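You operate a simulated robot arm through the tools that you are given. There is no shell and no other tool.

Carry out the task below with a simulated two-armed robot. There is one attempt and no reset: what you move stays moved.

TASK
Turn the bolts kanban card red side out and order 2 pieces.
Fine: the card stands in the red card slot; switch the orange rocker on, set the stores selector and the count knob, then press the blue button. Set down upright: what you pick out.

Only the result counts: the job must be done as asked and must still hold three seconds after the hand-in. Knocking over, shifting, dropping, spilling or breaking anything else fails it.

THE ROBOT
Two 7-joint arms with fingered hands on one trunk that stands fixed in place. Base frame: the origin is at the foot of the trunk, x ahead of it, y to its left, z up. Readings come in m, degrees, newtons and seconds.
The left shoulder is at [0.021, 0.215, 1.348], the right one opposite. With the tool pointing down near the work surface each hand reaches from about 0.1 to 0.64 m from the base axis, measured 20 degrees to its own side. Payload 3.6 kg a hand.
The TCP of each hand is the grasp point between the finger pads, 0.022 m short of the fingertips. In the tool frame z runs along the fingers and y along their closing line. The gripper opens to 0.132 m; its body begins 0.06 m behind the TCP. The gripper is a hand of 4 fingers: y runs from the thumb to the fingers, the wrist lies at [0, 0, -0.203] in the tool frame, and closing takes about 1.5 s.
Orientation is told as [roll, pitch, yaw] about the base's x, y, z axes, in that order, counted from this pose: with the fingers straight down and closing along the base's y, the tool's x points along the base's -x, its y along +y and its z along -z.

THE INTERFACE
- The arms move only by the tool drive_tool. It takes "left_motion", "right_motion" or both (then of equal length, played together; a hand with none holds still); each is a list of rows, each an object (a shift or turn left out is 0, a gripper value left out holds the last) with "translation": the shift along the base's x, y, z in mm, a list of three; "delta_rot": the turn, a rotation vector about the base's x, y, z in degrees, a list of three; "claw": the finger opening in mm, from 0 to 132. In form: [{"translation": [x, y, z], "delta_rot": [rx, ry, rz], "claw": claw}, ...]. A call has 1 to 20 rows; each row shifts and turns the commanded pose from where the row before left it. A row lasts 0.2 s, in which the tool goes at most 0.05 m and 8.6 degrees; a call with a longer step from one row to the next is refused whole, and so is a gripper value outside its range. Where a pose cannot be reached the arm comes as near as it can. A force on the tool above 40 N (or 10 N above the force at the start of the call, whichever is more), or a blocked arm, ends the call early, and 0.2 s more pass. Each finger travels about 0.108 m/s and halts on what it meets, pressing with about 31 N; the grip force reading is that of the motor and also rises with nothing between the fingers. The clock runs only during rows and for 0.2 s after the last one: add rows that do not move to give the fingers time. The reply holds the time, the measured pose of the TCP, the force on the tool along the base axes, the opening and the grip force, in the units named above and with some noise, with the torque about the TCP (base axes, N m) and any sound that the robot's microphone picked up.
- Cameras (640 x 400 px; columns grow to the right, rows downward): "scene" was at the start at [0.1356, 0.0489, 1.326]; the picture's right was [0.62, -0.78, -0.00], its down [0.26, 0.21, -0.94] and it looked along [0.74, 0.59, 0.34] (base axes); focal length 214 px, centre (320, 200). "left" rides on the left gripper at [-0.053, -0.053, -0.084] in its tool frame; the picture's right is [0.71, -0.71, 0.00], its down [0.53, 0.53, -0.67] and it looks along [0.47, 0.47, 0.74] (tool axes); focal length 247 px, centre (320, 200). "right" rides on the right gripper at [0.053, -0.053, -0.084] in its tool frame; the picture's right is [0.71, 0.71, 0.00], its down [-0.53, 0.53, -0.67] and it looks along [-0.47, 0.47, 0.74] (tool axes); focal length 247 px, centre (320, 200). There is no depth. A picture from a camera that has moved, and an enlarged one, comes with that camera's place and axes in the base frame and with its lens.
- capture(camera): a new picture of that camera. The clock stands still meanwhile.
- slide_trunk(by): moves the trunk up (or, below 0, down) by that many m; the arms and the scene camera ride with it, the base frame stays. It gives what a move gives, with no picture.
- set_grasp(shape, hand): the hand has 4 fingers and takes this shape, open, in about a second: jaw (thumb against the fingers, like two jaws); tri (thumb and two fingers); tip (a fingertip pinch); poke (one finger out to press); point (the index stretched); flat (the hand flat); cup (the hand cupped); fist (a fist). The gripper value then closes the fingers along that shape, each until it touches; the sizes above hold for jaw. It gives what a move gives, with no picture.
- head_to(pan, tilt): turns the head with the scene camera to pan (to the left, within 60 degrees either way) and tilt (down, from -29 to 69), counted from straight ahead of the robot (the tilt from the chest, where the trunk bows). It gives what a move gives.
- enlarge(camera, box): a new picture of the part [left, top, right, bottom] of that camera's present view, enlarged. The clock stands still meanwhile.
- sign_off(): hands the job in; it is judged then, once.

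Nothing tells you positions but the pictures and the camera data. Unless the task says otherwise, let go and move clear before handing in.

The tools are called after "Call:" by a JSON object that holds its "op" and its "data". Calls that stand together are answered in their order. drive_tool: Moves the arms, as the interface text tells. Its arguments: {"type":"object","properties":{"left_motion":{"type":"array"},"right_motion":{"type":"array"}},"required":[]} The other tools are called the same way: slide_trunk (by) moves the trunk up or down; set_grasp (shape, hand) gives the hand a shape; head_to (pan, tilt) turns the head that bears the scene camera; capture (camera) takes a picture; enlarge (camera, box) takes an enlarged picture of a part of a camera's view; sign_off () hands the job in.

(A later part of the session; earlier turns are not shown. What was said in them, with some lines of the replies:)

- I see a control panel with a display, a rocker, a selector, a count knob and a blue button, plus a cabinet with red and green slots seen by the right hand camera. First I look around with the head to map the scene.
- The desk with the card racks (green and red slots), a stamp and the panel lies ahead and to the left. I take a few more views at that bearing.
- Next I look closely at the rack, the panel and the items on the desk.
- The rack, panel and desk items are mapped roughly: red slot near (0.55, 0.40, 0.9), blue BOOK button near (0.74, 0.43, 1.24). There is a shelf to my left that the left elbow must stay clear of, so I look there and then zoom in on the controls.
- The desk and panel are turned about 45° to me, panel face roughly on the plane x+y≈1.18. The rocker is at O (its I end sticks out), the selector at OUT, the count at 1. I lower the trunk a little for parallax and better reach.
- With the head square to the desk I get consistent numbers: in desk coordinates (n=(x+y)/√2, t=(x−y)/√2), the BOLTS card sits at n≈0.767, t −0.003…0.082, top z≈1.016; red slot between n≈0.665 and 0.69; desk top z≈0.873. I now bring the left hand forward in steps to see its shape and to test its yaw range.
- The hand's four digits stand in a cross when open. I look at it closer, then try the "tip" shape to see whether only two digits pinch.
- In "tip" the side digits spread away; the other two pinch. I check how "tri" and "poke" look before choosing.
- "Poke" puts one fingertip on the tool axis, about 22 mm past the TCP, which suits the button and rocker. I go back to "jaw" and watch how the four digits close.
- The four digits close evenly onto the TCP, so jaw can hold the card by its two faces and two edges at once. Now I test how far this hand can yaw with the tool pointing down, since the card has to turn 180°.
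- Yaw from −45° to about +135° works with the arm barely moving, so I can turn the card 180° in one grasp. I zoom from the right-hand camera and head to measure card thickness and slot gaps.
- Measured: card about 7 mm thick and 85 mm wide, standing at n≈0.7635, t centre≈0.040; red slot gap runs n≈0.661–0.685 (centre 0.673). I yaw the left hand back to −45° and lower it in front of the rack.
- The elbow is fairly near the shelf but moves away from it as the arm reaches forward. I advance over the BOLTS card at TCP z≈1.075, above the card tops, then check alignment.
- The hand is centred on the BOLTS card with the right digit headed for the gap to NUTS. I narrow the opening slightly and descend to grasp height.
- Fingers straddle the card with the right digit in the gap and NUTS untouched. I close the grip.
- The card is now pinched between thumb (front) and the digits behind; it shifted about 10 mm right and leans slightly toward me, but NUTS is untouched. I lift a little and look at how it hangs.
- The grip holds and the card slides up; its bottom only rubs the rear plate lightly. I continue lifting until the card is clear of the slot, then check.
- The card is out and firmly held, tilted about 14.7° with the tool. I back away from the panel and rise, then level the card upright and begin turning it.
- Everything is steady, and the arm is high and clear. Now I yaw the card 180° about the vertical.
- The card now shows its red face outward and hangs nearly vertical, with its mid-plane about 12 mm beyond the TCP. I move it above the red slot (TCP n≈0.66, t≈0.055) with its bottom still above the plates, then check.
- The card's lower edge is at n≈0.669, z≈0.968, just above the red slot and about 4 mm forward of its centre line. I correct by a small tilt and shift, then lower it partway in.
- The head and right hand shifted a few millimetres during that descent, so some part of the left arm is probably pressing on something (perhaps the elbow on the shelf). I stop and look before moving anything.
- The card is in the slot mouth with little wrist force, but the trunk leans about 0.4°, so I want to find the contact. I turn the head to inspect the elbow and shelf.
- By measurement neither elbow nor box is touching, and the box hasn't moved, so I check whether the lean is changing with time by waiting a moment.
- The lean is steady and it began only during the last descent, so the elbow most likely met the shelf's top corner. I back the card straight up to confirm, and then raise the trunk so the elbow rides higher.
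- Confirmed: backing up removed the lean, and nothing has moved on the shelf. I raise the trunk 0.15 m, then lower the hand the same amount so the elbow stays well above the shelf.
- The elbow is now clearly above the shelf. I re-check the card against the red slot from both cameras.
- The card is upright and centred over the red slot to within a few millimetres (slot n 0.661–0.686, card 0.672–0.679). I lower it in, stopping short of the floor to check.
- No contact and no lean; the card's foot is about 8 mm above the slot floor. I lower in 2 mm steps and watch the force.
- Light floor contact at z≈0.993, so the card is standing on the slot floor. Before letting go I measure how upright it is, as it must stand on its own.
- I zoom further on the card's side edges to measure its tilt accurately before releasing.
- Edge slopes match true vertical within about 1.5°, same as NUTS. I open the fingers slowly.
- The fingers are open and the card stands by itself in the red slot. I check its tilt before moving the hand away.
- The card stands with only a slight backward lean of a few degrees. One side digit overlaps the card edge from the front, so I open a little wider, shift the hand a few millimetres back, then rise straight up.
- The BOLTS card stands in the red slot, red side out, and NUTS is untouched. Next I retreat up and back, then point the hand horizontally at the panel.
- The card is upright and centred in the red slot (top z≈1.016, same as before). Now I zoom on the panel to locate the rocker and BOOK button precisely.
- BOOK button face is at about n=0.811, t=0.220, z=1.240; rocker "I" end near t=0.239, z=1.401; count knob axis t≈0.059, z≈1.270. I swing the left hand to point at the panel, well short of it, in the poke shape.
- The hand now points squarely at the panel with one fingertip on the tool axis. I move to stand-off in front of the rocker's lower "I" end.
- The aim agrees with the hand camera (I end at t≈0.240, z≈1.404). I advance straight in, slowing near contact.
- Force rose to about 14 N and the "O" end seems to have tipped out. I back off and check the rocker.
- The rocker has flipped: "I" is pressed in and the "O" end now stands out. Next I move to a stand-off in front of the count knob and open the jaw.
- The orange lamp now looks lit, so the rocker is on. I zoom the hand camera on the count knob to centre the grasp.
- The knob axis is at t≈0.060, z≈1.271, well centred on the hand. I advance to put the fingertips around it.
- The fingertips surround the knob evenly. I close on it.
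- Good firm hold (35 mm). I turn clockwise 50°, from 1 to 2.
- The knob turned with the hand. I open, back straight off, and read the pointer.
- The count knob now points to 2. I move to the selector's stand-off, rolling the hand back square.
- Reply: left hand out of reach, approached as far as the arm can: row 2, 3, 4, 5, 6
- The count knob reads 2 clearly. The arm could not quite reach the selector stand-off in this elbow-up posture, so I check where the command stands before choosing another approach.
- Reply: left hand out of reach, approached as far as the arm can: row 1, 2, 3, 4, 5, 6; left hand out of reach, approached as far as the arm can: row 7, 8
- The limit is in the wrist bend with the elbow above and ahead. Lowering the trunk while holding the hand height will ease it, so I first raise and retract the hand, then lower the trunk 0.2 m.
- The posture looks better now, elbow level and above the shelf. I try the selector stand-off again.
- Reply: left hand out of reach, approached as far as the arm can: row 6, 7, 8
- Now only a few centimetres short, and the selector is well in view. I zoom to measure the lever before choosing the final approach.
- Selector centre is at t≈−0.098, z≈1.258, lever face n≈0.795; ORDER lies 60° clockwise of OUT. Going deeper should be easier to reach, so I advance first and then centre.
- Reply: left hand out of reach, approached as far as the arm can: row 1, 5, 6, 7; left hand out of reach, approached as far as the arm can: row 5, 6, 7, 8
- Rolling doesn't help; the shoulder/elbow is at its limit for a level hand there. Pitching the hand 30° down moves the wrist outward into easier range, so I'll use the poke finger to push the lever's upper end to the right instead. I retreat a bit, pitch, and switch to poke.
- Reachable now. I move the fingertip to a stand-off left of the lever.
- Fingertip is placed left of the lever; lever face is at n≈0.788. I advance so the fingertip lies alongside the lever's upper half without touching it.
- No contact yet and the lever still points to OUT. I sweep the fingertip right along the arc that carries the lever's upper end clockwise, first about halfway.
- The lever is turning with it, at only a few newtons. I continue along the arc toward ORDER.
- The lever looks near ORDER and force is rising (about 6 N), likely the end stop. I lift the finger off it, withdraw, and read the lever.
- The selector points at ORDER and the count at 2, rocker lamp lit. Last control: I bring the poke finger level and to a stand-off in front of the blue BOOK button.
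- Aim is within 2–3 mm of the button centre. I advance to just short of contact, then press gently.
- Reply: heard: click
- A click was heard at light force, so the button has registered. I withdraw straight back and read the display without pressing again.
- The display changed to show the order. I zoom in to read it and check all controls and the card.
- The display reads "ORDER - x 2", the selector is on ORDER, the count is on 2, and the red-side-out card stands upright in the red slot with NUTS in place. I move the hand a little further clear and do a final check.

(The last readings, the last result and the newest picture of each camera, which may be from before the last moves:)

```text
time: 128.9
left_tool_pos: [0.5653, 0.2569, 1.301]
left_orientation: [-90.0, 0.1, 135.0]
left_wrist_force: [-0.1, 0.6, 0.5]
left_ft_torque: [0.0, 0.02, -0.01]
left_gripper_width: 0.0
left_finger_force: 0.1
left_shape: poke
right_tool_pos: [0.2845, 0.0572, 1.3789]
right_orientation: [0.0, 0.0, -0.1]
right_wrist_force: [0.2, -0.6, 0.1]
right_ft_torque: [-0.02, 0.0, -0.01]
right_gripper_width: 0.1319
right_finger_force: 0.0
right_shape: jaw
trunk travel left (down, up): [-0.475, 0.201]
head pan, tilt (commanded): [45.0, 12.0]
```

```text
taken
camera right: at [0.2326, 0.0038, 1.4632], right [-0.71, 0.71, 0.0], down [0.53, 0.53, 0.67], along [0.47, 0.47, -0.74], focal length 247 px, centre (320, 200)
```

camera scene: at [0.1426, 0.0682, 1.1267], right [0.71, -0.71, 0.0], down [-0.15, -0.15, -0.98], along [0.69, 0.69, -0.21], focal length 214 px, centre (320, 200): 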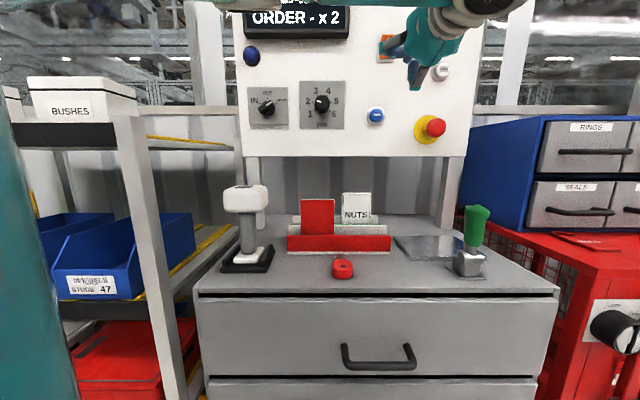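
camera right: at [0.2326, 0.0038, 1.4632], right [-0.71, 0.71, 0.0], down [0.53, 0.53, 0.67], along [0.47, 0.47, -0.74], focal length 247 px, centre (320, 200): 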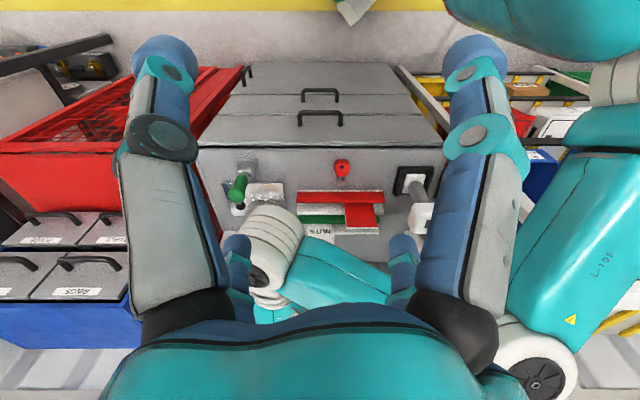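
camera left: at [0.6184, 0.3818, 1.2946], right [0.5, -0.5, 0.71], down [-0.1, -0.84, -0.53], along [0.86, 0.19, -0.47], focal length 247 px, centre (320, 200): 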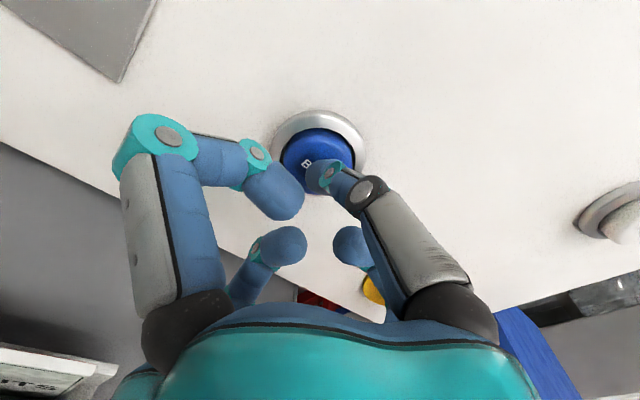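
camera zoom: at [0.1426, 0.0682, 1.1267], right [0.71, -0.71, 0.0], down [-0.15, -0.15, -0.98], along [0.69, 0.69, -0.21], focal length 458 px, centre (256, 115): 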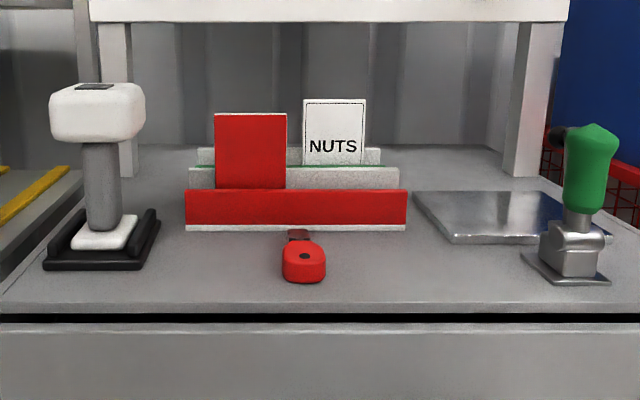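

The card stands upright in the red slot with its red side out. The rocker lamp is lit, the selector is on ORDER, the count is on 2, and the display reads "ORDER - x 2". Nothing else has moved and both hands are clear, so I hand in.

One thing to note: the display shows "-" where an item name could go. The instructions didn't ask for any scanning, so I left the scanner alone.

Call:
{"op": "sign_off", "data": {}}

```text
The job is handed in.
```

I turned the BOLTS card red side out, stood it in the red slot and booked an order for 2 pieces. The job is handed in, but no verdict came back.

- **Card:** it stands upright in the red slot with its red side facing out. The NUTS card looked untouched in every check.
- **Controls:** the orange rocker is on and its lamp is lit. The selector points to ORDER and the count knob to 2. I pressed the blue BOOK button once and heard it click.
- **Display:** it now reads "STORES / READ - / ORDER - x 2". The "-" suggests the panel has no item name. Your instructions didn't mention scanning, so I left the scanner alone.

While I was first lowering the card, the left arm seemed to touch the shelf lightly, enough to lean the trunk by under half a degree. I backed off and raised the trunk. The BUSHES box had not visibly moved, and I saw nothing else out of place.
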